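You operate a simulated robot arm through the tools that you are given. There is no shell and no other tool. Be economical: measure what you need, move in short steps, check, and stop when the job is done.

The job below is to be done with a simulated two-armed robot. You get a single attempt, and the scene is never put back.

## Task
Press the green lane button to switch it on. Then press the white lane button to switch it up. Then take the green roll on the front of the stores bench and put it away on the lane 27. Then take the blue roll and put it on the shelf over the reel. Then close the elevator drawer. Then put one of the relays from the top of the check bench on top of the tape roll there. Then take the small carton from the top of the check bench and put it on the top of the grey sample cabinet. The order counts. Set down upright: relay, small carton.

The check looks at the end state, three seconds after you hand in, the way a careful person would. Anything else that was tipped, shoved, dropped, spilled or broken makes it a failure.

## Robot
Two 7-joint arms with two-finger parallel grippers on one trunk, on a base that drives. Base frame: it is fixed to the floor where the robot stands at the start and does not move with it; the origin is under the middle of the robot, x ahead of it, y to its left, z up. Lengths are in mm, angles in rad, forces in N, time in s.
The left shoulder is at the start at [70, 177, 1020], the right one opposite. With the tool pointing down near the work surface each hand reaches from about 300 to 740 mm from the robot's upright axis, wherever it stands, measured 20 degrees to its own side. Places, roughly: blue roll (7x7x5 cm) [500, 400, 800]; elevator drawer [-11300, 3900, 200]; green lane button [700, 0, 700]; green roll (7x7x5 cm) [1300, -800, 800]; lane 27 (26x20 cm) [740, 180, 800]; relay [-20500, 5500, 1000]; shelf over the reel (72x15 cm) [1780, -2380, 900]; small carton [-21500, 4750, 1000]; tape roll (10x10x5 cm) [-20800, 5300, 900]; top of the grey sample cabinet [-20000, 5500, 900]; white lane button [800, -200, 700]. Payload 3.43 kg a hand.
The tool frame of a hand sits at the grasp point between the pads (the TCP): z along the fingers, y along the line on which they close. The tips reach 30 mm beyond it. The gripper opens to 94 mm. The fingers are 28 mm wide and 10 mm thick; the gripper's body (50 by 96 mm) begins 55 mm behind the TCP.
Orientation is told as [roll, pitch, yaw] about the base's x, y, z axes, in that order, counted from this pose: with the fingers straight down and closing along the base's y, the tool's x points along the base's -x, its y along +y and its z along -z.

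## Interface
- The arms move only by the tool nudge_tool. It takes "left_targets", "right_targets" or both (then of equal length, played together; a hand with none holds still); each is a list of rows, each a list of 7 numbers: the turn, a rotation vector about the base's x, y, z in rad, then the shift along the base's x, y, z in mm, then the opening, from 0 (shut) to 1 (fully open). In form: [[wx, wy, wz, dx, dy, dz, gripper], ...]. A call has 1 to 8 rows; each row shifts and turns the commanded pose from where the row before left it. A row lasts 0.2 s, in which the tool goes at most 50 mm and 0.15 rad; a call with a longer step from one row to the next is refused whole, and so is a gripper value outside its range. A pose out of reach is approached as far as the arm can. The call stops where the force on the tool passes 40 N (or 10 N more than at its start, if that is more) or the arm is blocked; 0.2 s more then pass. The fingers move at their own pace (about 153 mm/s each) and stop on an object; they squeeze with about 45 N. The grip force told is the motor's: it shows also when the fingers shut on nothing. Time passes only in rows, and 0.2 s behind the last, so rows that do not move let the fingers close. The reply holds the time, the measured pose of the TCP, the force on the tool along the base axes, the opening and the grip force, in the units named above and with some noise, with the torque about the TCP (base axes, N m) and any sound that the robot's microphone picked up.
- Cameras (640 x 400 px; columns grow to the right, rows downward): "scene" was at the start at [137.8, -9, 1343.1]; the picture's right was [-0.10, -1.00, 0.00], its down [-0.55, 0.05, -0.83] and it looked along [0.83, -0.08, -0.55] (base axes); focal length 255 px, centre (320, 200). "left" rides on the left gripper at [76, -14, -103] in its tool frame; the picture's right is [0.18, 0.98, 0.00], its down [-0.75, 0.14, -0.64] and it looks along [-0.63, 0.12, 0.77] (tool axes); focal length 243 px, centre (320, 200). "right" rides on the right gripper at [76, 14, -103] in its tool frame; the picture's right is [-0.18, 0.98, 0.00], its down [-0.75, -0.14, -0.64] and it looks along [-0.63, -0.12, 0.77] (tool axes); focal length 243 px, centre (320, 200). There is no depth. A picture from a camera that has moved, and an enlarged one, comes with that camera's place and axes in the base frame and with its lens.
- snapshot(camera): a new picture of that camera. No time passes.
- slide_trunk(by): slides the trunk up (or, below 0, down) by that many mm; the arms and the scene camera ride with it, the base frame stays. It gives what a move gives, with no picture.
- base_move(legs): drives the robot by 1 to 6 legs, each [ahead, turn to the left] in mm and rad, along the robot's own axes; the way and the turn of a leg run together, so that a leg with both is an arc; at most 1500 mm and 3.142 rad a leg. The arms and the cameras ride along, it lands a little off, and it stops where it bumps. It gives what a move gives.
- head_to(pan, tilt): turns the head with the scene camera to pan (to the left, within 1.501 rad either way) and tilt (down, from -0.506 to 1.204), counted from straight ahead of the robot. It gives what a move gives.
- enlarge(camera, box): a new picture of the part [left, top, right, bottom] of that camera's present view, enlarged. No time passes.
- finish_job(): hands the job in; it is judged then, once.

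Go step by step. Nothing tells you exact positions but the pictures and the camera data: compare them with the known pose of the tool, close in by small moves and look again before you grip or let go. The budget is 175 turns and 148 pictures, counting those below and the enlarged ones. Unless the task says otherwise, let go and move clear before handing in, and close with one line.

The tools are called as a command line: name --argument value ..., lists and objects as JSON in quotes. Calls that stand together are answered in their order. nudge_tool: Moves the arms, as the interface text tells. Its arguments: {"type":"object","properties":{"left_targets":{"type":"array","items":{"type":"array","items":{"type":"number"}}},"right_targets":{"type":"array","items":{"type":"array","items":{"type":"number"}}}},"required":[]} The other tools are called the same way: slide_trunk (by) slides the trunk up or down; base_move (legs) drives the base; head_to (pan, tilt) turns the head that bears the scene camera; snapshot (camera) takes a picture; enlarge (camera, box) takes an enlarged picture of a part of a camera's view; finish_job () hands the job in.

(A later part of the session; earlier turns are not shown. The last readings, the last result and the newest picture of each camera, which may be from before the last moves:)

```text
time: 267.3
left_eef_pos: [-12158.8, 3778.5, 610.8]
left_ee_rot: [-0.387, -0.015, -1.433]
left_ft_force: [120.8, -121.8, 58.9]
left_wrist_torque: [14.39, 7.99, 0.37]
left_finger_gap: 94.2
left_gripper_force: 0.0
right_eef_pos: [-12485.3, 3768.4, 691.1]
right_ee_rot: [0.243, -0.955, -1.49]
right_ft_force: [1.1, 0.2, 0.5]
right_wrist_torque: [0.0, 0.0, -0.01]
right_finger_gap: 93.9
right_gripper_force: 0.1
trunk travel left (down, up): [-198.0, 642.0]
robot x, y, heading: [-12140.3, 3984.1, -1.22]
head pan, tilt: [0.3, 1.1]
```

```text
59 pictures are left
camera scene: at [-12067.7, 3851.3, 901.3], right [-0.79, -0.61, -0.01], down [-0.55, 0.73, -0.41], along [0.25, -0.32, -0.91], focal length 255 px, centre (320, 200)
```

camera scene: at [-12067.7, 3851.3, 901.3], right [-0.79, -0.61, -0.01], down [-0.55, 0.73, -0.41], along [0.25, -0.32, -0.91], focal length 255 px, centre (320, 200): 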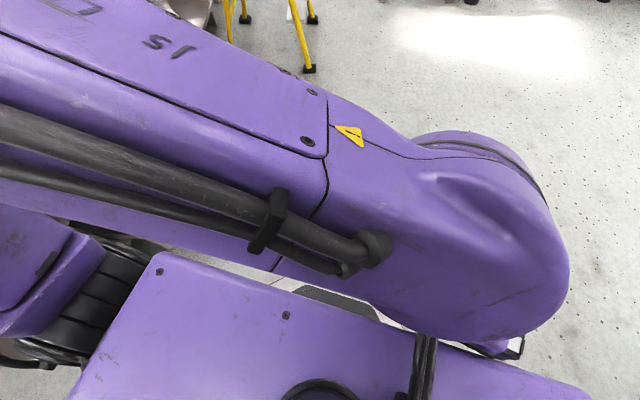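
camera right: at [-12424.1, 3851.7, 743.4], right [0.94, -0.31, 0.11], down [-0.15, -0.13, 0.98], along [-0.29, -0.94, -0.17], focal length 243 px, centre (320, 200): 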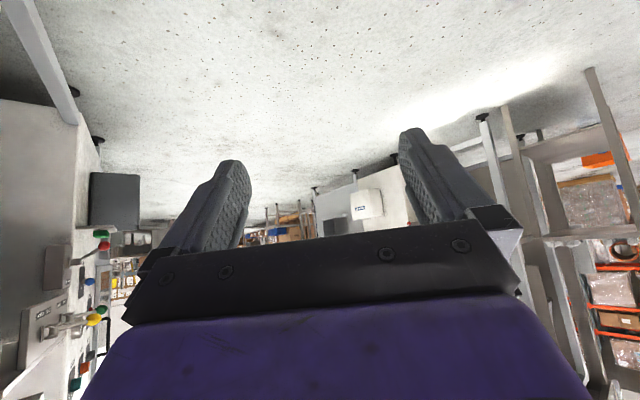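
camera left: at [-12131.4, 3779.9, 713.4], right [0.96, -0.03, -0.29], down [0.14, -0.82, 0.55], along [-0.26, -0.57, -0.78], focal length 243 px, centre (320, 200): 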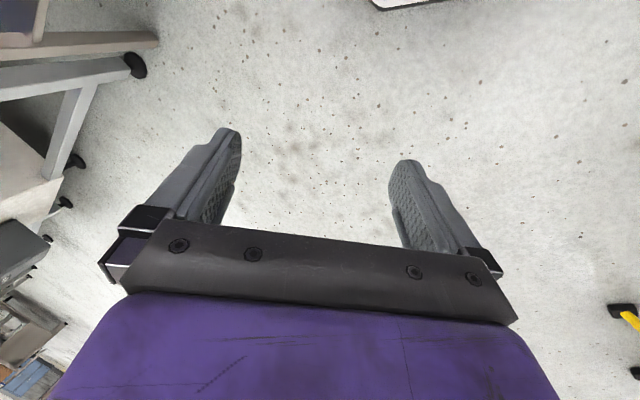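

The pitch is almost gone; the left arm is folded against the chest. I unfold both arms forward, away from the body and table.

nudge_tool --left_targets '[[0, 0, 0, 33, -26, 5, 1], [0, 0, 0, 33, -26, 5, 1], [0, 0, 0, 33, -26, 5, 1], [0, 0, 0, 33, -26, 5, 1], [0, 0, 0, 33, -26, 5, 1]]'

snapshot --camera "scene"

```text
time: 268.5
left_eef_pos: [-12004.0, 3669.6, 629.8]
left_ee_rot: [-0.376, -0.04, -1.502]
left_ft_force: [0.5, -0.2, 0.3]
left_wrist_torque: [0.01, -0.03, 0.02]
left_finger_gap: 94.0
left_gripper_force: 0.1
right_eef_pos: [-12486.1, 3768.1, 693.1]
right_ee_rot: [0.249, -0.954, -1.495]
right_ft_force: [0.0, 0.2, -0.1]
right_wrist_torque: [-0.04, 0.01, 0.01]
right_finger_gap: 93.8
right_gripper_force: 0.0
trunk travel left (down, up): [-198.0, 642.0]
robot x, y, heading: [-12142.8, 3984.9, -1.219]
head pan, tilt: [0.3, 1.1]
```

```text
58 pictures are left
camera scene: at [-12067.7, 3853.3, 901.3], right [-0.79, -0.61, -0.01], down [-0.55, 0.72, -0.41], along [0.26, -0.32, -0.91], focal length 255 px, centre (320, 200)
```

scene: 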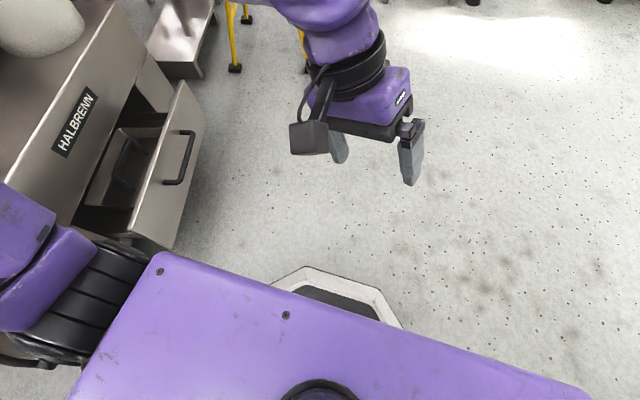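

Now the open drawer with its handle ("HALBRENN" plinth) is visible. I bring the right arm forward away from the table.

nudge_tool --right_targets '[[0, 0, 0, 28, -28, 5, 1], [0, 0, 0, 28, -28, 5, 1], [0, 0, 0, 28, -28, 5, 1], [0, 0, 0, 28, -28, 5, 1], [0, 0, 0, 28, -28, 5, 1], [0, 0, 0, 28, -28, 5, 1]]' --left_targets '[[0, 0, 0, 10, -20, 5, 1], [0, 0, 0, 10, -20, 5, 1], [0, 0, 0, 10, -20, 5, 1], [0, 0, 0, 10, -20, 5, 1], [0, 0, 0, 10, -20, 5, 1], [0, 0, 0, 10, -20, 5, 1]]'

head_to --pan -0.8 --tilt 0.8

snapshot --camera "scene"

```text
time: 269.9
left_eef_pos: [-11952.2, 3551.2, 665.4]
left_ee_rot: [-0.364, -0.056, -1.502]
left_ft_force: [0.5, 0.0, 0.1]
left_wrist_torque: [-0.05, -0.01, 0.01]
left_finger_gap: 93.8
left_gripper_force: 0.1
right_eef_pos: [-12398.9, 3644.2, 740.8]
right_ee_rot: [0.283, -0.951, -1.57]
right_ft_force: [0.3, 0.4, -0.5]
right_wrist_torque: [-0.01, -0.01, 0.03]
right_finger_gap: 94.1
right_gripper_force: 0.1
right hand out of reach, approached as far as the arm can: row 2, 3, 4, 5, 6
trunk travel left (down, up): [-198.0, 642.0]
robot x, y, heading: [-12144.9, 3990.7, -1.232]
head pan, tilt: [0.3, 1.1]
```

```text
time: 271.3
left_eef_pos: [-11952.0, 3552.4, 667.1]
left_ee_rot: [-0.365, -0.057, -1.503]
left_ft_force: [0.2, 0.1, 0.6]
left_wrist_torque: [0.02, -0.01, -0.01]
left_finger_gap: 94.3
left_gripper_force: 0.1
right_eef_pos: [-12399.5, 3644.1, 741.4]
right_ee_rot: [0.284, -0.948, -1.571]
right_ft_force: [0.1, 0.0, 0.2]
right_wrist_torque: [0.02, 0.02, -0.03]
right_finger_gap: 94.1
right_gripper_force: 0.1
trunk travel left (down, up): [-198.0, 642.0]
robot x, y, heading: [-12142.4, 3988.7, -1.235]
head pan, tilt: [-0.799, 0.799]
```

```text
57 pictures are left
camera scene: at [-12163.1, 3867.0, 922.9], right [-0.9, 0.45, 0.0], down [0.32, 0.64, -0.7], along [-0.31, -0.62, -0.72], focal length 255 px, centre (320, 200)
```

scene: 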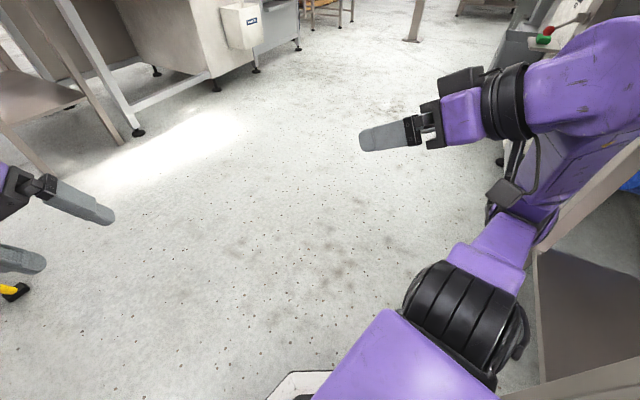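

The robot is level again. I drive forward, away from the table.

base_move --legs '[[250, 0]]'

snapshot --camera "scene"

```text
time: 273.1
left_eef_pos: [-11868.8, 3308.9, 665.9]
left_ee_rot: [-0.365, -0.057, -1.509]
left_ft_force: [0.3, 0.8, -0.4]
left_wrist_torque: [0.0, 0.03, -0.01]
left_finger_gap: 94.2
left_gripper_force: 0.0
right_eef_pos: [-12315.0, 3403.0, 741.2]
right_ee_rot: [0.283, -0.949, -1.572]
right_ft_force: [0.1, -0.6, -0.1]
right_wrist_torque: [0.0, 0.0, 0.0]
right_finger_gap: 94.1
right_gripper_force: 0.1
trunk travel left (down, up): [-198.0, 642.0]
robot x, y, heading: [-12063.4, 3741.6, -1.231]
head pan, tilt: [-0.799, 0.799]
```

```text
56 pictures are left
camera scene: at [-12081.9, 3624.0, 922.9], right [-0.89, 0.45, 0.0], down [0.32, 0.64, -0.7], along [-0.31, -0.62, -0.72], focal length 255 px, centre (320, 200)
```

scene: 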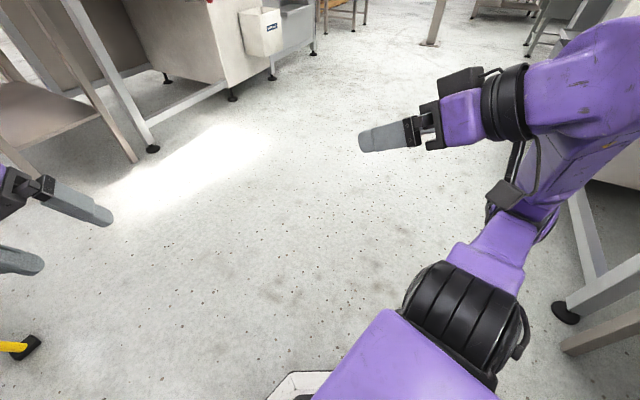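

Free of the table. I drive a bit along and turn to face the drawer front.

base_move --legs '[[0, 0.28], [225, 0], [0, 1.573]]'

head_to --pan 0.0 --tilt 0.8

snapshot --camera "scene"

```text
time: 279.5
left_eef_pos: [-11564.7, 3862.8, 666.2]
left_ee_rot: [-0.364, -0.057, 0.331]
left_ft_force: [0.0, 0.0, -0.6]
left_wrist_torque: [-0.03, 0.02, 0.01]
left_finger_gap: 93.9
left_gripper_force: 0.1
right_eef_pos: [-11537.5, 3406.5, 741.2]
right_ee_rot: [0.281, -0.949, 0.264]
right_ft_force: [-0.4, 0.3, 0.6]
right_wrist_torque: [0.02, 0.02, 0.04]
right_finger_gap: 94.0
right_gripper_force: 0.0
trunk travel left (down, up): [-198.0, 642.0]
robot x, y, heading: [-11932.5, 3563.2, 0.6]
head pan, tilt: [-0.799, 0.799]
```

```text
time: 280.7
left_eef_pos: [-11565.0, 3863.2, 665.4]
left_ee_rot: [-0.365, -0.056, 0.332]
left_ft_force: [0.6, 0.4, 0.7]
left_wrist_torque: [0.01, 0.03, 0.01]
left_finger_gap: 94.1
left_gripper_force: 0.1
right_eef_pos: [-11537.9, 3407.5, 740.6]
right_ee_rot: [0.283, -0.947, 0.264]
right_ft_force: [-0.6, -0.3, 0.3]
right_wrist_torque: [0.02, -0.03, 0.02]
right_finger_gap: 94.0
right_gripper_force: 0.0
trunk travel left (down, up): [-198.0, 642.0]
robot x, y, heading: [-11931.6, 3565.1, 0.603]
head pan, tilt: [0.0, 0.799]
```

```text
55 pictures are left
camera scene: at [-11825.7, 3636.3, 923.0], right [0.57, -0.82, 0.0], down [-0.59, -0.41, -0.7], along [0.57, 0.4, -0.72], focal length 255 px, centre (320, 200)
```

scene: 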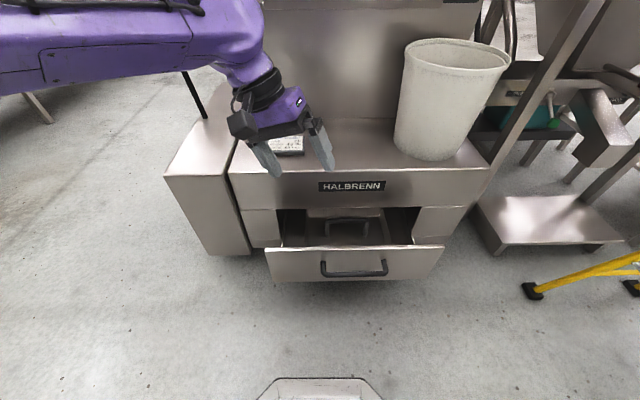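

The drawer front is centred at about n=-7083, s=-9737, z≈200. I right the right hand and bring it in line, drawing the left hand back.

nudge_tool --right_targets '[[-0.039, 0.144, 0, 3, 30, 0, 0], [-0.039, 0.144, 0, 3, 30, 0, 0], [-0.039, 0.144, 0, 3, 30, 0, 0], [-0.039, 0.144, 0, 3, 30, 0, 0], [-0.039, 0.144, 0, 3, 30, 0, 0], [-0.039, 0.144, 0, 3, 30, 0, 0], [-0.135, -0.037, 0, 3, 30, 0, 0], [-0.135, -0.037, 0, 3, 30, 0, 0]]' --left_targets '[[0, 0, 0, -10, -7, 0, 0], [0, 0, 0, -10, -7, 0, 0], [0, 0, 0, -10, -7, 0, 0], [0, 0, 0, -10, -7, 0, 0], [0, 0, 0, -10, -7, 0, 0], [0, 0, 0, -10, -7, 0, 0], [0, 0, 0, -10, -7, 0, 0], [0, 0, 0, -10, -7, 0, 0]]'

snapshot --camera "scene"

```text
time: 282.5
left_eef_pos: [-11644.7, 3808.0, 665.1]
left_ee_rot: [-0.365, -0.055, 0.331]
left_ft_force: [-0.1, -0.7, -0.1]
left_wrist_torque: [-0.01, 0.03, -0.01]
left_finger_gap: 0.1
left_gripper_force: 32.8
right_eef_pos: [-11458.1, 3523.1, 725.0]
right_ee_rot: [-0.02, -0.101, 0.283]
right_ft_force: [-0.7, 0.3, 0.0]
right_wrist_torque: [0.04, 0.02, 0.0]
right_finger_gap: 0.0
right_gripper_force: 32.7
right hand out of reach, approached as far as the arm can: row 1, 2, 3, 4, 5, 6, 7, 8
trunk travel left (down, up): [-198.0, 642.0]
robot x, y, heading: [-11928.0, 3562.2, 0.604]
head pan, tilt: [0.0, 0.799]
```

```text
54 pictures are left
camera scene: at [-11825.8, 3636.9, 922.9], right [0.57, -0.82, 0.0], down [-0.59, -0.41, -0.7], along [0.57, 0.4, -0.72], focal length 255 px, centre (320, 200)
```

scene: 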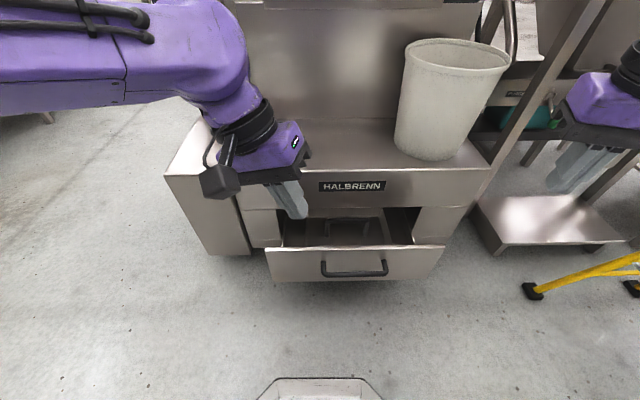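

Right hand is upright again. I bring it in line with the drawer, then lower the trunk.

nudge_tool --right_targets '[[0, 0, 0.05, -5, 33, 0, 0], [0, 0, 0.05, -5, 33, 0, 0], [0, 0, 0.05, -5, 33, 0, 0], [0, 0, 0.05, -5, 33, 0, 0], [0, 0, 0.05, -5, 33, 0, 0], [-0.03, 0.1, 0, -5, 33, 0, 0]]'

slide_trunk --by -190

snapshot --camera "scene"

```text
time: 283.9
left_eef_pos: [-11645.5, 3807.4, 666.2]
left_ee_rot: [-0.366, -0.057, 0.333]
left_ft_force: [-0.5, 0.0, -0.3]
left_wrist_torque: [0.03, 0.04, 0.02]
left_finger_gap: 0.2
left_gripper_force: 32.9
right_eef_pos: [-11474.9, 3715.0, 730.1]
right_ee_rot: [0.007, 0.001, 0.529]
right_ft_force: [0.4, -0.3, 0.0]
right_wrist_torque: [0.01, 0.02, 0.03]
right_finger_gap: 0.0
right_gripper_force: 32.5
right hand out of reach, approached as far as the arm can: row 1, 2, 3
trunk travel left (down, up): [-198.0, 642.0]
robot x, y, heading: [-11928.5, 3560.6, 0.601]
head pan, tilt: [0.0, 0.799]
```

```text
time: 285.9
left_eef_pos: [-11643.7, 3807.7, 476.5]
left_ee_rot: [-0.366, -0.056, 0.33]
left_ft_force: [0.5, 0.4, -0.2]
left_wrist_torque: [0.0, 0.0, -0.04]
left_finger_gap: 0.2
left_gripper_force: 33.0
right_eef_pos: [-11474.6, 3715.0, 542.2]
right_ee_rot: [0.007, -0.001, 0.529]
right_ft_force: [-0.8, 0.4, -0.8]
right_wrist_torque: [-0.02, -0.02, 0.0]
right_finger_gap: 0.0
right_gripper_force: 33.1
trunk travel left (down, up): [-8.0, 832.0]
robot x, y, heading: [-11930.9, 3561.2, 0.606]
head pan, tilt: [0.0, 0.799]
```

```text
53 pictures are left
camera scene: at [-11825.8, 3636.4, 733.0], right [0.57, -0.82, 0.0], down [-0.59, -0.41, -0.7], along [0.57, 0.4, -0.72], focal length 255 px, centre (320, 200)
```

scene: 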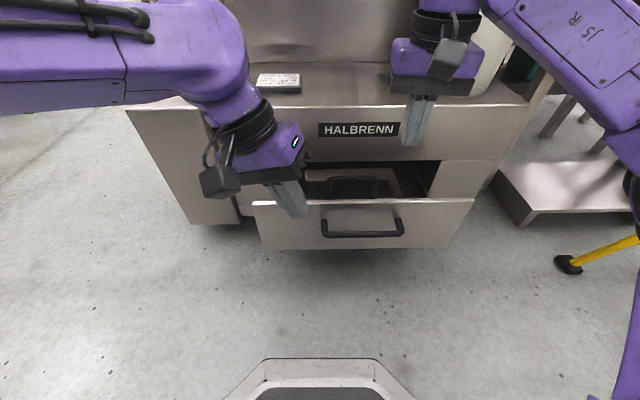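

Drawer front: z 123–315, handle at n≈-7127, z≈249, s≈-9750. I tilt the closed right fingers forward, back slightly and lower in front of it.

nudge_tool --right_targets '[[0.087, -0.122, 0, -25, -3, -30, 0], [0.087, -0.122, 0, -25, -3, -30, 0], [0.087, -0.122, 0, -22, -1, -35, 0], [0, 0, 0, 0, 0, -38, 0], [0, 0, 0, 0, 0, -38, 0], [0, 0, 0, 0, 0, -38, 0], [0, 0, 0, 0, 0, -37, 0]]'

snapshot --camera "scene"

snapshot --camera "right"

```text
time: 287.5
left_eef_pos: [-11643.2, 3807.8, 476.1]
left_ee_rot: [-0.363, -0.055, 0.331]
left_ft_force: [0.1, 0.0, 0.6]
left_wrist_torque: [-0.02, 0.01, -0.04]
left_finger_gap: 0.1
left_gripper_force: 32.7
right_eef_pos: [-11452.5, 3711.3, 315.5]
right_ee_rot: [0.051, -0.448, 0.519]
right_ft_force: [-0.1, -0.4, 0.6]
right_wrist_torque: [0.0, -0.01, 0.0]
right_finger_gap: 0.0
right_gripper_force: 32.8
right hand out of reach, approached as far as the arm can: row 1, 2, 3
trunk travel left (down, up): [-8.0, 832.0]
robot x, y, heading: [-11933.3, 3564.2, 0.601]
head pan, tilt: [0.0, 0.799]
```

```text
52 pictures are left
camera scene: at [-11825.9, 3636.5, 733.1], right [0.57, -0.82, 0.0], down [-0.59, -0.41, -0.7], along [0.57, 0.4, -0.72], focal length 255 px, centre (320, 200)
```

scene: 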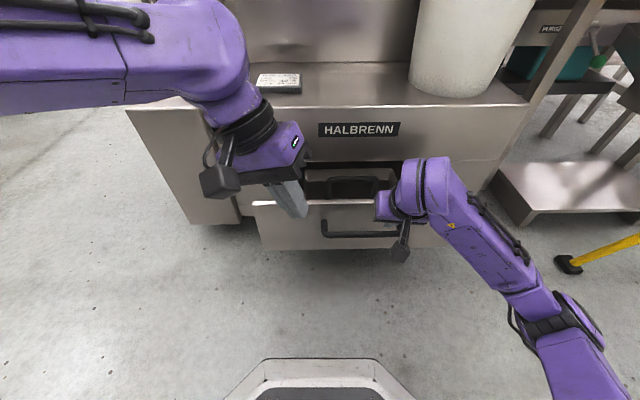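

```text
51 pictures are left
camera right: at [-11556.2, 3664.0, 373.1], right [-0.36, 0.92, 0.12], down [0.44, 0.05, 0.9], along [0.82, 0.38, -0.42], focal length 243 px, centre (320, 200)
```

right: 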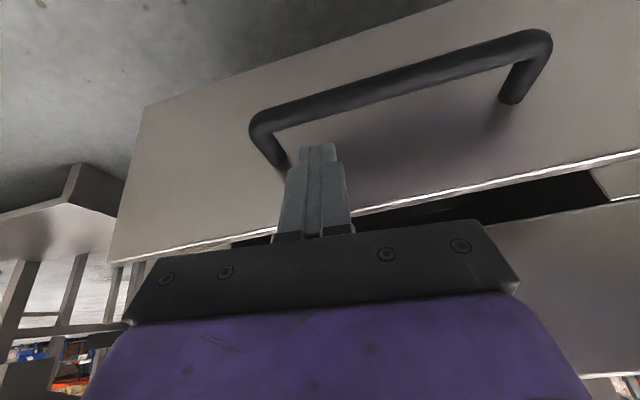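

Finger tips are just above the handle bar, in front of the face. I shift toward the centre and push in.

nudge_tool --right_targets '[[0, 0, 0, -20, 28, 0, 0], [0, 0, 0, 16, 12, -5, 0], [0, 0, 0, 16, 12, -5, 0], [0, 0, 0, 16, 12, 0, 0], [0, 0, 0, 16, 12, 0, 0], [0, 0, 0, 16, 12, 0, 0], [0, 0, 0, 16, 12, 0, 0]]'

snapshot --camera "scene"

```text
time: 289.1
left_eef_pos: [-11644.2, 3807.4, 476.7]
left_ee_rot: [-0.365, -0.056, 0.333]
left_ft_force: [0.0, -0.4, -0.8]
left_wrist_torque: [0.03, -0.01, 0.02]
left_finger_gap: 0.0
left_gripper_force: 33.2
right_eef_pos: [-11375.7, 3813.5, 304.1]
right_ee_rot: [0.052, -0.446, 0.52]
right_ft_force: [-0.4, -0.2, -0.5]
right_wrist_torque: [0.0, 0.01, -0.04]
right_finger_gap: 0.0
right_gripper_force: 32.7
trunk travel left (down, up): [-8.0, 832.0]
robot x, y, heading: [-11932.5, 3564.4, 0.603]
head pan, tilt: [0.0, 0.799]
```

```text
50 pictures are left
camera scene: at [-11825.8, 3636.5, 732.9], right [0.57, -0.82, 0.0], down [-0.59, -0.41, -0.7], along [0.57, 0.4, -0.72], focal length 255 px, centre (320, 200)
```

scene: 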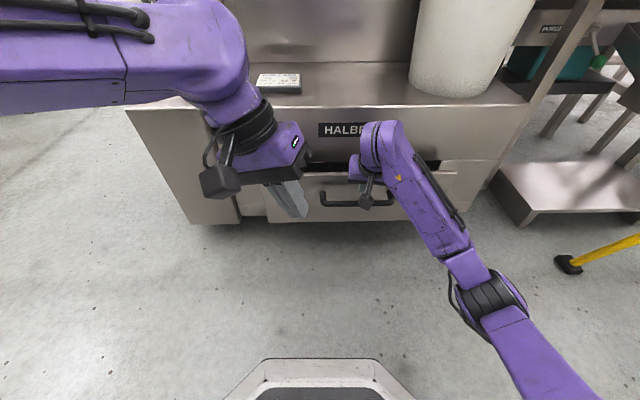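

The drawer is moving in smoothly. I keep pushing until it seats.

nudge_tool --right_targets '[[0, 0, 0, 12, 9, 0, 0], [0, 0, 0, 12, 9, 0, 0], [0, 0, 0, 12, 9, 0, 0], [0, 0, 0, 12, 9, 0, 0], [0, 0, 0, 8, 6, 0, 0], [0, 0, 0, 8, 6, 0, 0], [0, 0, 0, 8, 6, 0, 0]]'

snapshot --camera "scene"

```text
time: 290.1
left_eef_pos: [-11643.3, 3807.4, 477.2]
left_ee_rot: [-0.364, -0.056, 0.331]
left_ft_force: [1.0, 0.0, -0.2]
left_wrist_torque: [0.0, -0.01, 0.01]
left_finger_gap: 0.0
left_gripper_force: 33.3
right_eef_pos: [-11334.3, 3844.7, 302.4]
right_ee_rot: [0.058, -0.435, 0.514]
right_ft_force: [-5.1, -4.3, 2.5]
right_wrist_torque: [-0.07, 0.11, -0.02]
right_finger_gap: 0.0
right_gripper_force: 33.4
trunk travel left (down, up): [-8.0, 832.0]
robot x, y, heading: [-11933.1, 3562.8, 0.598]
head pan, tilt: [0.0, 0.799]
stopped in row 4 (right hand): the force on the tool passed its limit at 72 N (the readings are from after the stop); the commanded pose is now the measured one
```

```text
49 pictures are left
camera scene: at [-11826.2, 3635.9, 733.1], right [0.57, -0.82, 0.0], down [-0.59, -0.41, -0.7], along [0.58, 0.39, -0.72], focal length 255 px, centre (320, 200)
```

scene: 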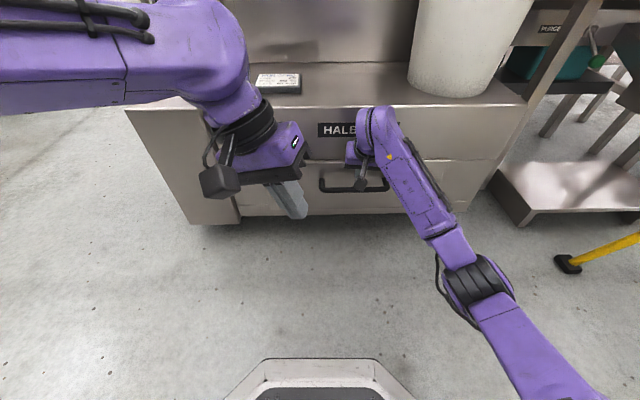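

The drawer hit its stop. I withdraw the hand and check that it's flush.

nudge_tool --right_targets '[[0, 0, 0, -32, -23, 0, 0], [0, 0, 0, -32, -23, 0, 0], [0, 0, 0, -32, -23, 20, 0], [-0.087, 0.122, 0, -24, -17, 40, 0], [-0.087, 0.122, 0, 0, 0, 40, 0], [-0.087, 0.122, 0, 0, 0, 40, 0], [0, 0, 0, 0, 0, 40, 0]]'

enlarge --camera "scene" --box '[180, 100, 540, 260]'

```text
time: 291.7
left_eef_pos: [-11643.8, 3806.8, 476.2]
left_ee_rot: [-0.365, -0.055, 0.332]
left_ft_force: [0.2, 0.2, 0.2]
left_wrist_torque: [0.0, -0.01, 0.01]
left_finger_gap: 0.0
left_gripper_force: 33.2
right_eef_pos: [-11452.2, 3759.3, 482.9]
right_ee_rot: [0.01, 0.015, 0.521]
right_ft_force: [-0.4, -0.8, 0.5]
right_wrist_torque: [0.02, 0.06, 0.0]
right_finger_gap: 0.0
right_gripper_force: 33.1
trunk travel left (down, up): [-8.0, 832.0]
robot x, y, heading: [-11932.7, 3560.4, 0.6]
head pan, tilt: [0.0, 0.799]
```

```text
1.78 times, centred on (360, 180) of scene
camera zoom: at [-11825.7, 3636.1, 732.9], right [0.57, -0.82, 0.0], down [-0.59, -0.41, -0.7], along [0.57, 0.39, -0.72], focal length 453 px, centre (249, 236)
```

zoom: 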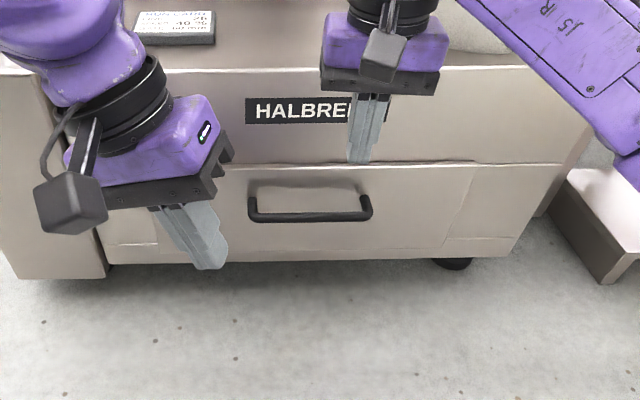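

Drawer is flush closed. I raise the trunk to its normal height and straighten the left hand.

slide_trunk --by 400

slide_trunk --by 192

nudge_tool --left_targets '[[0.115, 0.04, 0, -12, 18, 5, 1], [0.115, 0.04, 0, -12, 18, 5, 1], [0.115, 0.04, 0, -12, 18, 5, 1], [0, 0, 0.135, -12, 18, 5, 1], [0, 0, 0.135, -12, 18, 5, 1]]' --right_targets '[[0, 0, 0, 13, -20, 5, 1], [0, 0, 0, 13, -20, 5, 1], [0, 0, 0, 13, -20, 5, 1], [0, 0, 0.04, 13, -20, 5, 1], [0, 0, 0.04, 13, -20, 5, 1]]'

head_to --pan 1.4 --tilt 0.2

snapshot --camera "scene"

```text
time: 295.6
left_eef_pos: [-11643.3, 3806.8, 876.1]
left_ee_rot: [-0.365, -0.056, 0.332]
left_ft_force: [0.1, 0.4, 0.3]
left_wrist_torque: [-0.04, 0.02, 0.01]
left_finger_gap: 0.0
left_gripper_force: 32.6
right_eef_pos: [-11453.0, 3760.4, 883.7]
right_ee_rot: [0.01, 0.013, 0.523]
right_ft_force: [-0.5, 0.2, 0.2]
right_wrist_torque: [0.01, 0.0, 0.0]
right_finger_gap: 0.0
right_gripper_force: 32.1
trunk travel left (down, up): [-408.0, 432.0]
robot x, y, heading: [-11931.8, 3560.8, 0.599]
head pan, tilt: [0.0, 0.799]
```

```text
time: 297.7
left_eef_pos: [-11643.8, 3807.5, 1067.8]
left_ee_rot: [-0.365, -0.055, 0.33]
left_ft_force: [0.0, 0.5, -0.1]
left_wrist_torque: [0.02, 0.01, 0.01]
left_finger_gap: 0.3
left_gripper_force: 33.3
right_eef_pos: [-11452.5, 3760.2, 1074.9]
right_ee_rot: [0.011, 0.013, 0.524]
right_ft_force: [0.7, 0.1, -0.6]
right_wrist_torque: [0.0, 0.01, 0.01]
right_finger_gap: 0.0
right_gripper_force: 33.1
trunk travel left (down, up): [-600.0, 240.0]
robot x, y, heading: [-11934.6, 3560.7, 0.6]
head pan, tilt: [0.0, 0.799]
```

```text
time: 298.9
left_eef_pos: [-11705.6, 3895.7, 1092.4]
left_ee_rot: [0.002, -0.052, 0.584]
left_ft_force: [0.9, -0.5, 0.0]
left_wrist_torque: [-0.01, -0.01, -0.05]
left_finger_gap: 93.8
left_gripper_force: 0.0
right_eef_pos: [-11388.8, 3658.5, 1100.5]
right_ee_rot: [0.011, 0.012, 0.604]
right_ft_force: [-0.5, 0.0, 0.4]
right_wrist_torque: [0.01, -0.02, -0.05]
right_finger_gap: 94.0
right_gripper_force: 0.0
trunk travel left (down, up): [-600.0, 240.0]
robot x, y, heading: [-11934.1, 3563.3, 0.602]
head pan, tilt: [0.0, 0.799]
```

```text
time: 300.4
left_eef_pos: [-11704.9, 3894.8, 1091.8]
left_ee_rot: [0.002, -0.049, 0.581]
left_ft_force: [0.4, -0.2, -0.3]
left_wrist_torque: [0.01, 0.02, -0.01]
left_finger_gap: 94.3
left_gripper_force: 0.1
right_eef_pos: [-11388.5, 3659.0, 1100.9]
right_ee_rot: [0.011, 0.013, 0.602]
right_ft_force: [0.7, -0.7, -0.5]
right_wrist_torque: [0.04, -0.03, -0.02]
right_finger_gap: 93.9
right_gripper_force: 0.1
trunk travel left (down, up): [-600.0, 240.0]
robot x, y, heading: [-11933.1, 3561.4, 0.604]
head pan, tilt: [1.4, 0.201]
```

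```text
47 pictures are left
camera scene: at [-11931.0, 3675.3, 1378.6], right [0.91, 0.42, 0.0], down [0.08, -0.18, -0.98], along [-0.41, 0.89, -0.2], focal length 255 px, centre (320, 200)
```

scene: 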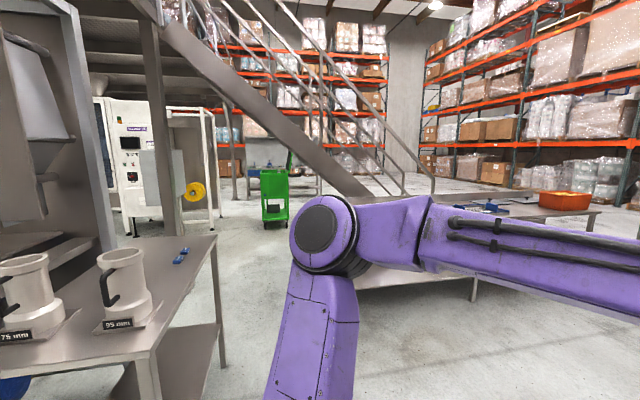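

Machine table and its sets look undisturbed. I turn to look toward the check bench area.

base_move --legs '[[0, 2.7]]'

head_to --pan 0.0 --tilt 0.15

snapshot --camera "scene"

```text
time: 307.1
left_eef_pos: [-12286.3, 3367.5, 1093.1]
left_ee_rot: [0.001, -0.051, -3.026]
left_ft_force: [0.3, -0.1, 0.2]
left_wrist_torque: [-0.05, -0.01, 0.01]
left_finger_gap: 94.2
left_gripper_force: 0.1
right_eef_pos: [-12463.3, 3719.6, 1100.0]
right_ee_rot: [0.011, 0.014, -3.003]
right_ft_force: [-0.4, -0.9, -0.5]
right_wrist_torque: [-0.04, -0.03, -0.02]
right_finger_gap: 94.0
right_gripper_force: 0.0
trunk travel left (down, up): [-600.0, 240.0]
robot x, y, heading: [-11931.4, 3563.3, -3.006]
head pan, tilt: [1.4, 0.201]
```

```text
time: 308.6
left_eef_pos: [-12286.2, 3367.0, 1091.6]
left_ee_rot: [0.0, -0.051, -3.028]
left_ft_force: [0.3, 0.1, 0.5]
left_wrist_torque: [0.0, -0.01, -0.01]
left_finger_gap: 94.0
left_gripper_force: 0.1
right_eef_pos: [-12463.0, 3720.7, 1098.4]
right_ee_rot: [0.011, 0.016, -3.005]
right_ft_force: [-0.1, -0.4, -0.3]
right_wrist_torque: [0.03, -0.01, 0.0]
right_finger_gap: 93.9
right_gripper_force: 0.0
trunk travel left (down, up): [-600.0, 240.0]
robot x, y, heading: [-11931.7, 3562.1, -3.008]
head pan, tilt: [0.0, 0.15]
```

```text
46 pictures are left
camera scene: at [-12075.2, 3542.8, 1383.3], right [-0.14, 0.99, 0.0], down [0.15, 0.02, -0.99], along [-0.98, -0.13, -0.15], focal length 255 px, centre (320, 200)
```

scene: 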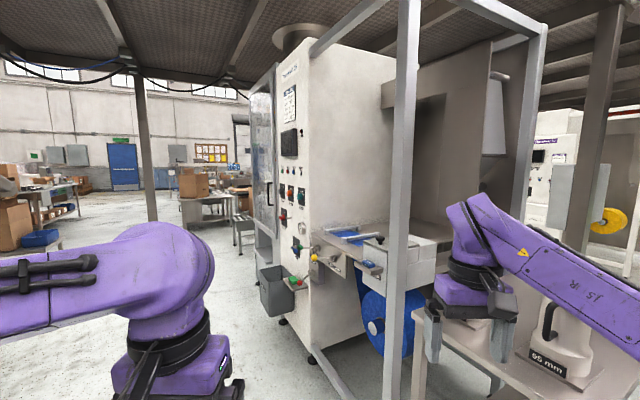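

A wrapping machine stands between. I go along its open left side and look again.

base_move --legs '[[0, 0.488], [1500, 0], [1200, 0]]'

head_to --pan -0.5 --tilt 0.2

snapshot --camera "scene"

```text
time: 323.3
left_eef_pos: [-14418.1, 1680.8, 1091.9]
left_ee_rot: [0.0, -0.051, -2.568]
left_ft_force: [0.3, 0.0, 0.2]
left_wrist_torque: [0.03, 0.04, 0.01]
left_finger_gap: 93.9
left_gripper_force: 0.0
right_eef_pos: [-14733.5, 1917.2, 1100.2]
right_ee_rot: [0.01, 0.014, -2.545]
right_ft_force: [-0.4, 0.6, 0.5]
right_wrist_torque: [-0.03, -0.01, -0.02]
right_finger_gap: 94.2
right_gripper_force: 0.0
trunk travel left (down, up): [-600.0, 240.0]
robot x, y, heading: [-14187.3, 2014.2, -2.548]
head pan, tilt: [0.0, 0.15]
```

```text
time: 324.2
left_eef_pos: [-14418.9, 1678.6, 1091.6]
left_ee_rot: [0.002, -0.051, -2.569]
left_ft_force: [0.0, -0.3, -0.1]
left_wrist_torque: [-0.01, -0.01, 0.0]
left_finger_gap: 94.1
left_gripper_force: 0.2
right_eef_pos: [-14733.8, 1918.3, 1100.2]
right_ee_rot: [0.01, 0.014, -2.545]
right_ft_force: [0.9, -0.1, 0.7]
right_wrist_torque: [0.03, 0.02, 0.03]
right_finger_gap: 93.9
right_gripper_force: 0.1
trunk travel left (down, up): [-600.0, 240.0]
robot x, y, heading: [-14188.7, 2011.4, -2.541]
head pan, tilt: [-0.499, 0.201]
```

```text
45 pictures are left
camera scene: at [-14323.5, 1973.9, 1378.6], right [-0.1, 1.0, 0.0], down [0.2, 0.02, -0.98], along [-0.98, -0.09, -0.2], focal length 255 px, centre (320, 200)
```

scene: 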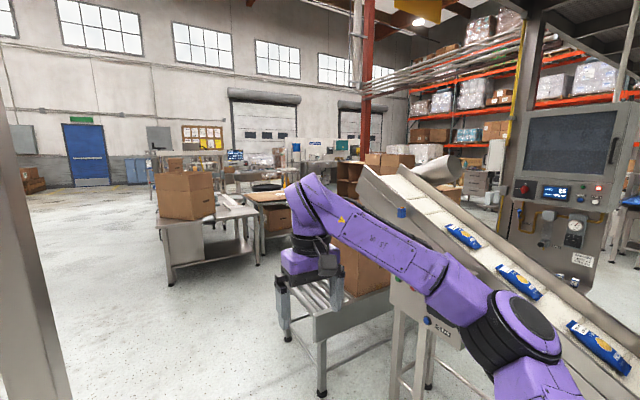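

enlarge --camera "scene" --box '[220, 120, 540, 260]'

```text
2.00 times, centred on (380, 190) of scene
camera zoom: at [-14323.5, 1973.9, 1378.6], right [-0.1, 1.0, 0.0], down [0.2, 0.02, -0.98], along [-0.98, -0.09, -0.2], focal length 510 px, centre (200, 220)
```

zoom: 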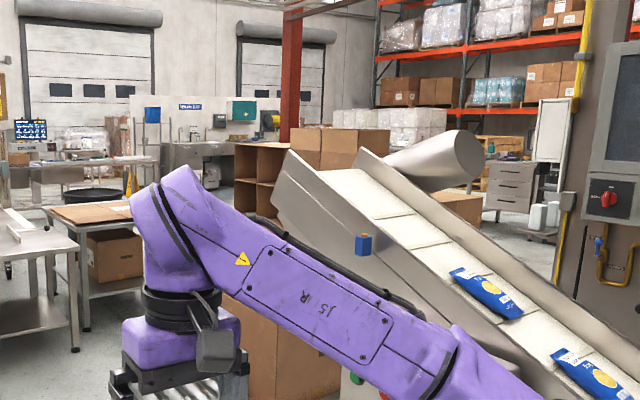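

The check bench lies beyond the conveyor, along a cross passage in front of the carton table. I go 2 m further and look along it.

base_move --legs '[[0, 0.03], [1100, 0], [1000, 0], [0, -1.2]]'

head_to --pan -0.1 --tilt 0.3

snapshot --camera "scene"

```text
time: 329.4
left_eef_pos: [-15235.0, 1084.6, 1075.0]
left_ee_rot: [0.271, -0.138, -2.767]
left_ft_force: [5.7, -3.8, 2.5]
left_wrist_torque: [0.31, 0.43, -0.11]
left_finger_gap: 94.1
left_gripper_force: 0.1
right_eef_pos: [-15482.9, 1271.1, 948.2]
right_ee_rot: [-0.192, 0.16, -1.979]
right_ft_force: [1.4, 0.8, 0.7]
right_wrist_torque: [0.0, 0.09, 0.06]
right_finger_gap: 94.1
right_gripper_force: 0.2
trunk travel left (down, up): [-600.0, 240.0]
robot x, y, heading: [-14990.6, 1430.5, -2.476]
head pan, tilt: [-0.499, 0.201]
stopped in leg 2: the robot was blocked; the commanded pose is now the measured one
```

```text
time: 330.3
left_eef_pos: [-15401.8, 964.1, 1030.5]
left_ee_rot: [0.0, -0.068, -2.508]
left_ft_force: [2.4, -1.2, 1.5]
left_wrist_torque: [0.09, 0.25, 0.04]
left_finger_gap: 94.1
left_gripper_force: 0.1
right_eef_pos: [-15680.8, 1210.7, 941.0]
right_ee_rot: [-0.024, 0.222, -2.43]
right_ft_force: [-0.1, 0.4, 1.9]
right_wrist_torque: [-0.09, -0.01, -0.01]
right_finger_gap: 94.2
right_gripper_force: 0.0
trunk travel left (down, up): [-600.0, 240.0]
robot x, y, heading: [-14999.4, 1424.0, -2.519]
head pan, tilt: [-0.099, 0.3]
```

```text
43 pictures are left
camera scene: at [-15261.9, 1257.8, 1362.2], right [-0.5, 0.87, 0.0], down [0.36, 0.21, -0.91], along [-0.79, -0.45, -0.41], focal length 255 px, centre (320, 200)
```

scene: 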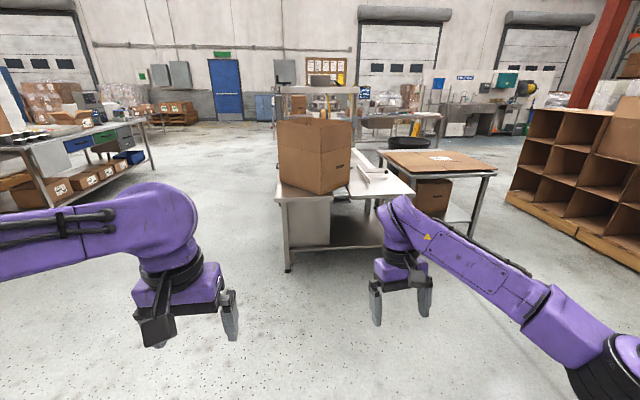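

Blocked again, with the robot pitched. I look to the right side for the contact.

head_to --pan -1.3 --tilt 0.7

snapshot --camera "scene"

head_to --pan 1.3 --tilt 0.7

snapshot --camera "scene"

```text
time: 331.7
left_eef_pos: [-15402.7, 965.2, 1029.7]
left_ee_rot: [-0.01, -0.069, -2.49]
left_ft_force: [0.0, -0.4, 0.1]
left_wrist_torque: [-0.02, 0.0, -0.02]
left_finger_gap: 94.1
left_gripper_force: 0.1
right_eef_pos: [-15678.5, 1206.3, 945.8]
right_ee_rot: [-0.007, 0.22, -2.43]
right_ft_force: [0.5, -0.6, -0.2]
right_wrist_torque: [0.02, -0.03, 0.01]
right_finger_gap: 94.0
right_gripper_force: 0.1
trunk travel left (down, up): [-600.0, 240.0]
robot x, y, heading: [-14998.0, 1429.1, -2.515]
head pan, tilt: [-1.3, 0.7]
```

```text
42 pictures are left
camera scene: at [-15244.7, 1361.2, 1333.6], right [0.62, 0.78, 0.12], down [0.58, -0.35, -0.73], along [-0.53, 0.52, -0.67], focal length 255 px, centre (320, 200)
```

scene: 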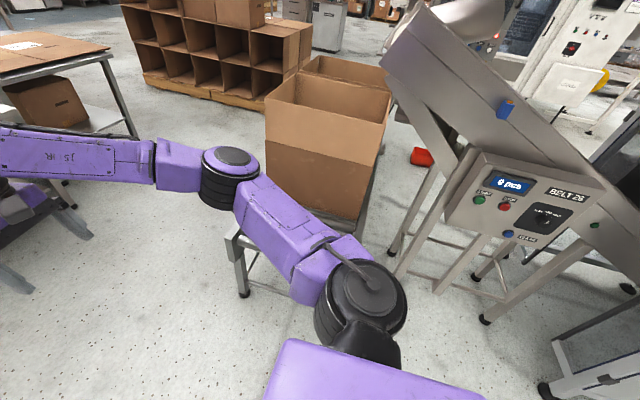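

```text
time: 334.0
left_eef_pos: [-15399.8, 964.8, 1030.3]
left_ee_rot: [-0.009, -0.072, -2.491]
left_ft_force: [0.1, -1.1, -0.1]
left_wrist_torque: [-0.01, 0.0, -0.01]
left_finger_gap: 94.0
left_gripper_force: 0.1
right_eef_pos: [-15678.8, 1206.9, 945.8]
right_ee_rot: [-0.009, 0.221, -2.429]
right_ft_force: [-0.2, -0.2, -0.3]
right_wrist_torque: [-0.02, -0.04, -0.01]
right_finger_gap: 94.2
right_gripper_force: 0.1
trunk travel left (down, up): [-600.0, 240.0]
robot x, y, heading: [-14998.9, 1423.9, -2.518]
head pan, tilt: [1.3, 0.7]
```

```text
41 pictures are left
camera scene: at [-15149.0, 1228.8, 1335.2], right [-0.93, -0.34, -0.12], down [-0.14, 0.65, -0.74], along [0.33, -0.67, -0.66], focal length 255 px, centre (320, 200)
```

scene: 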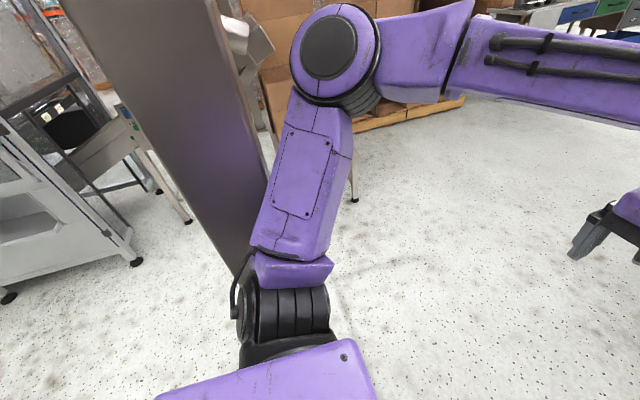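

A mezzanine post stands right behind my left elbow, which has slipped past it. I drive gently forward to clear it.

base_move --legs '[[200, 0]]'

snapshot --camera "scene"

```text
time: 334.7
left_eef_pos: [-15347.6, 1006.8, 1038.2]
left_ee_rot: [-0.122, -0.006, -2.323]
left_ft_force: [3.3, -0.9, 0.8]
left_wrist_torque: [0.0, 0.17, -0.03]
left_finger_gap: 94.0
left_gripper_force: 0.1
right_eef_pos: [-15671.6, 1301.9, 1055.1]
right_ee_rot: [0.192, 0.167, -2.815]
right_ft_force: [-0.4, 0.8, 1.5]
right_wrist_torque: [-0.09, 0.05, -0.04]
right_finger_gap: 94.0
right_gripper_force: 0.1
trunk travel left (down, up): [-600.0, 240.0]
robot x, y, heading: [-15011.2, 1421.3, -2.581]
head pan, tilt: [1.3, 0.7]
stopped in leg 1: the robot was blocked; the commanded pose is now the measured one
```

```text
40 pictures are left
camera scene: at [-15183.8, 1240.2, 1336.2], right [-0.95, -0.28, -0.13], down [-0.09, 0.66, -0.75], along [0.29, -0.7, -0.65], focal length 255 px, centre (320, 200)
```

scene: 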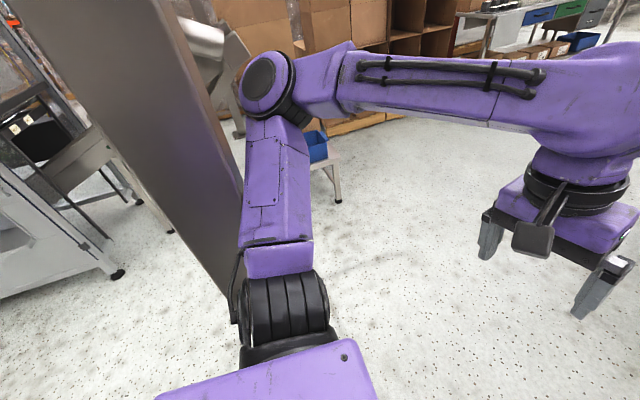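

The post sits just at my left side behind the arm. Rotating away (to the right) freed it last time in mirror image; I do that.

base_move --legs '[[0, -0.5]]'

snapshot --camera "scene"

```text
time: 335.4
left_eef_pos: [-15239.1, 1041.8, 1010.2]
left_ee_rot: [-0.091, 0.158, -2.381]
left_ft_force: [0.3, 1.2, 0.1]
left_wrist_torque: [-0.05, 0.08, 0.03]
left_finger_gap: 93.8
left_gripper_force: 0.1
right_eef_pos: [-15626.8, 1395.9, 1141.0]
right_ee_rot: [0.364, 0.041, -2.935]
right_ft_force: [1.8, 2.3, -0.7]
right_wrist_torque: [-0.16, -0.03, 0.0]
right_finger_gap: 94.0
right_gripper_force: 0.1
trunk travel left (down, up): [-600.0, 240.0]
robot x, y, heading: [-15024.3, 1420.2, -2.63]
head pan, tilt: [1.3, 0.7]
stopped in leg 1: the robot was blocked; the commanded pose is now the measured one
```

```text
39 pictures are left
camera scene: at [-15187.1, 1234.2, 1334.4], right [-0.97, -0.23, -0.12], down [-0.07, 0.67, -0.74], along [0.25, -0.7, -0.66], focal length 255 px, centre (320, 200)
```

scene: 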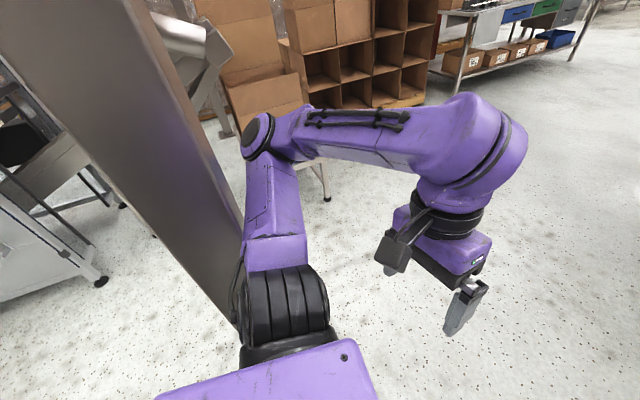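

base_move --legs '[[250, -0.15]]'

snapshot --camera "scene"

```text
time: 336.2
left_eef_pos: [-15187.0, 1031.1, 1042.0]
left_ee_rot: [-0.214, -0.012, -2.355]
left_ft_force: [2.2, 1.2, 0.7]
left_wrist_torque: [-0.09, 0.1, 0.04]
left_finger_gap: 94.3
left_gripper_force: 0.0
right_eef_pos: [-15534.6, 1491.9, 1217.8]
right_ee_rot: [0.479, -0.359, -2.954]
right_ft_force: [-5.7, 0.4, -1.0]
right_wrist_torque: [0.05, -0.22, 0.07]
right_finger_gap: 94.0
right_gripper_force: 0.0
trunk travel left (down, up): [-600.0, 240.0]
robot x, y, heading: [-15028.0, 1418.3, -2.648]
head pan, tilt: [1.3, 0.7]
stopped in leg 1: the robot was blocked; the commanded pose is now the measured one
```

```text
38 pictures are left
camera scene: at [-15191.4, 1227.8, 1334.8], right [-0.97, -0.22, -0.12], down [-0.06, 0.67, -0.74], along [0.24, -0.7, -0.67], focal length 255 px, centre (320, 200)
```

scene: 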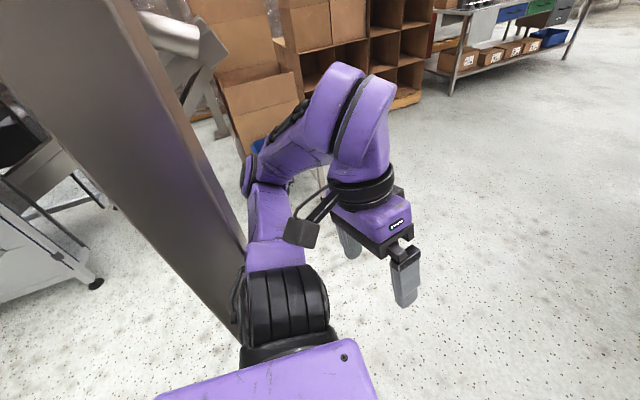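

Post pressure on the front of the upper arm seems to hold the robot pitched. I move the left hand inward and forward to lift the elbow off the post.

nudge_tool --left_targets '[[0, 0, 0, -42, 10, 10, 1], [0, 0, 0, -42, 10, 10, 1], [0, 0, 0, -42, 10, 10, 1], [0, 0, 0, -42, 0, 10, 1]]'

snapshot --camera "scene"

```text
time: 336.5
left_eef_pos: [-15172.8, 1029.8, 1059.7]
left_ee_rot: [-0.278, -0.125, -2.298]
left_ft_force: [0.8, 1.3, -0.6]
left_wrist_torque: [-0.04, 0.03, -0.02]
left_finger_gap: 93.9
left_gripper_force: 0.0
right_eef_pos: [-15474.3, 1532.4, 1209.5]
right_ee_rot: [0.429, -0.488, -2.875]
right_ft_force: [0.6, 1.3, 1.1]
right_wrist_torque: [-0.03, 0.08, -0.04]
right_finger_gap: 94.3
right_gripper_force: 0.0
trunk travel left (down, up): [-600.0, 240.0]
robot x, y, heading: [-15023.6, 1416.7, -2.653]
head pan, tilt: [1.3, 0.7]
stopped in row 1 (left hand): the arm was blocked; the commanded pose is now the measured one
```

```text
37 pictures are left
camera scene: at [-15194.3, 1229.6, 1334.2], right [-0.97, -0.22, -0.12], down [-0.06, 0.67, -0.74], along [0.24, -0.71, -0.67], focal length 255 px, centre (320, 200)
```

scene: 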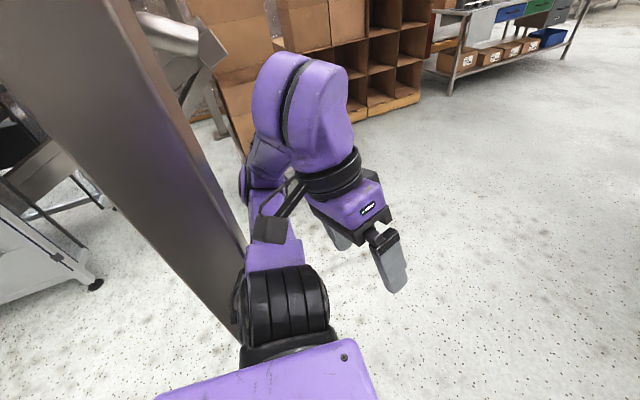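

base_move --legs '[[-150, 0]]'

snapshot --camera "scene"

```text
time: 337.2
left_eef_pos: [-15123.4, 1047.7, 1083.9]
left_ee_rot: [-0.329, -0.318, -2.188]
left_ft_force: [-29.2, -25.8, -14.4]
left_wrist_torque: [-0.87, 1.96, -1.7]
left_finger_gap: 93.8
left_gripper_force: 0.0
right_eef_pos: [-15416.7, 1590.8, 1214.8]
right_ee_rot: [0.293, -0.998, -2.874]
right_ft_force: [0.3, 0.6, 0.4]
right_wrist_torque: [-0.01, -0.02, 0.01]
right_finger_gap: 93.7
right_gripper_force: 0.1
trunk travel left (down, up): [-600.0, 240.0]
robot x, y, heading: [-15024.9, 1416.8, -2.655]
head pan, tilt: [1.3, 0.7]
stopped in leg 1: the robot was blocked; the commanded pose is now the measured one
```

```text
36 pictures are left
camera scene: at [-15193.6, 1230.5, 1333.4], right [-0.97, -0.21, -0.12], down [-0.05, 0.68, -0.74], along [0.23, -0.71, -0.67], focal length 255 px, centre (320, 200)
```

scene: 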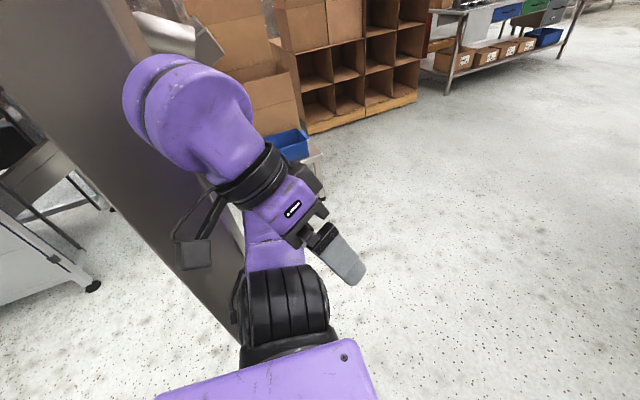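

The base itself doesn't move. I look straight down at its front-left.

head_to --pan 0.4 --tilt 1.2

snapshot --camera "scene"

```text
time: 338.4
left_eef_pos: [-15122.8, 1046.4, 1084.9]
left_ee_rot: [-0.329, -0.322, -2.185]
left_ft_force: [0.0, 0.6, 0.5]
left_wrist_torque: [-0.03, 0.04, 0.0]
left_finger_gap: 94.0
left_gripper_force: 0.0
right_eef_pos: [-15421.7, 1587.4, 1212.5]
right_ee_rot: [0.299, -0.986, -2.868]
right_ft_force: [0.1, 0.4, 0.5]
right_wrist_torque: [0.03, 0.03, 0.01]
right_finger_gap: 94.0
right_gripper_force: 0.1
trunk travel left (down, up): [-600.0, 240.0]
robot x, y, heading: [-15023.3, 1417.3, -2.653]
head pan, tilt: [0.4, 1.201]
```

```text
35 pictures are left
camera scene: at [-15246.0, 1270.8, 1294.1], right [-0.77, 0.63, -0.05], down [0.62, 0.74, -0.25], along [-0.12, -0.22, -0.97], focal length 255 px, centre (320, 200)
```

scene: 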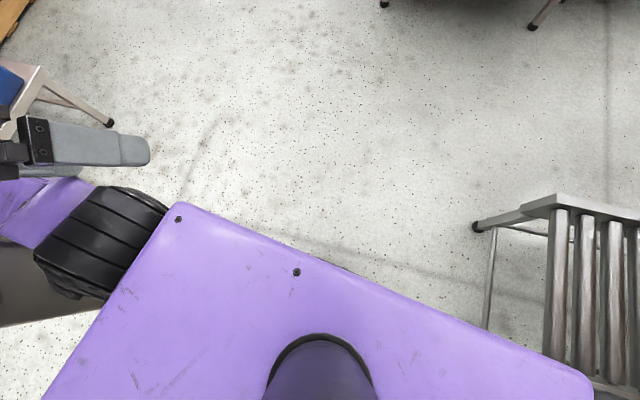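

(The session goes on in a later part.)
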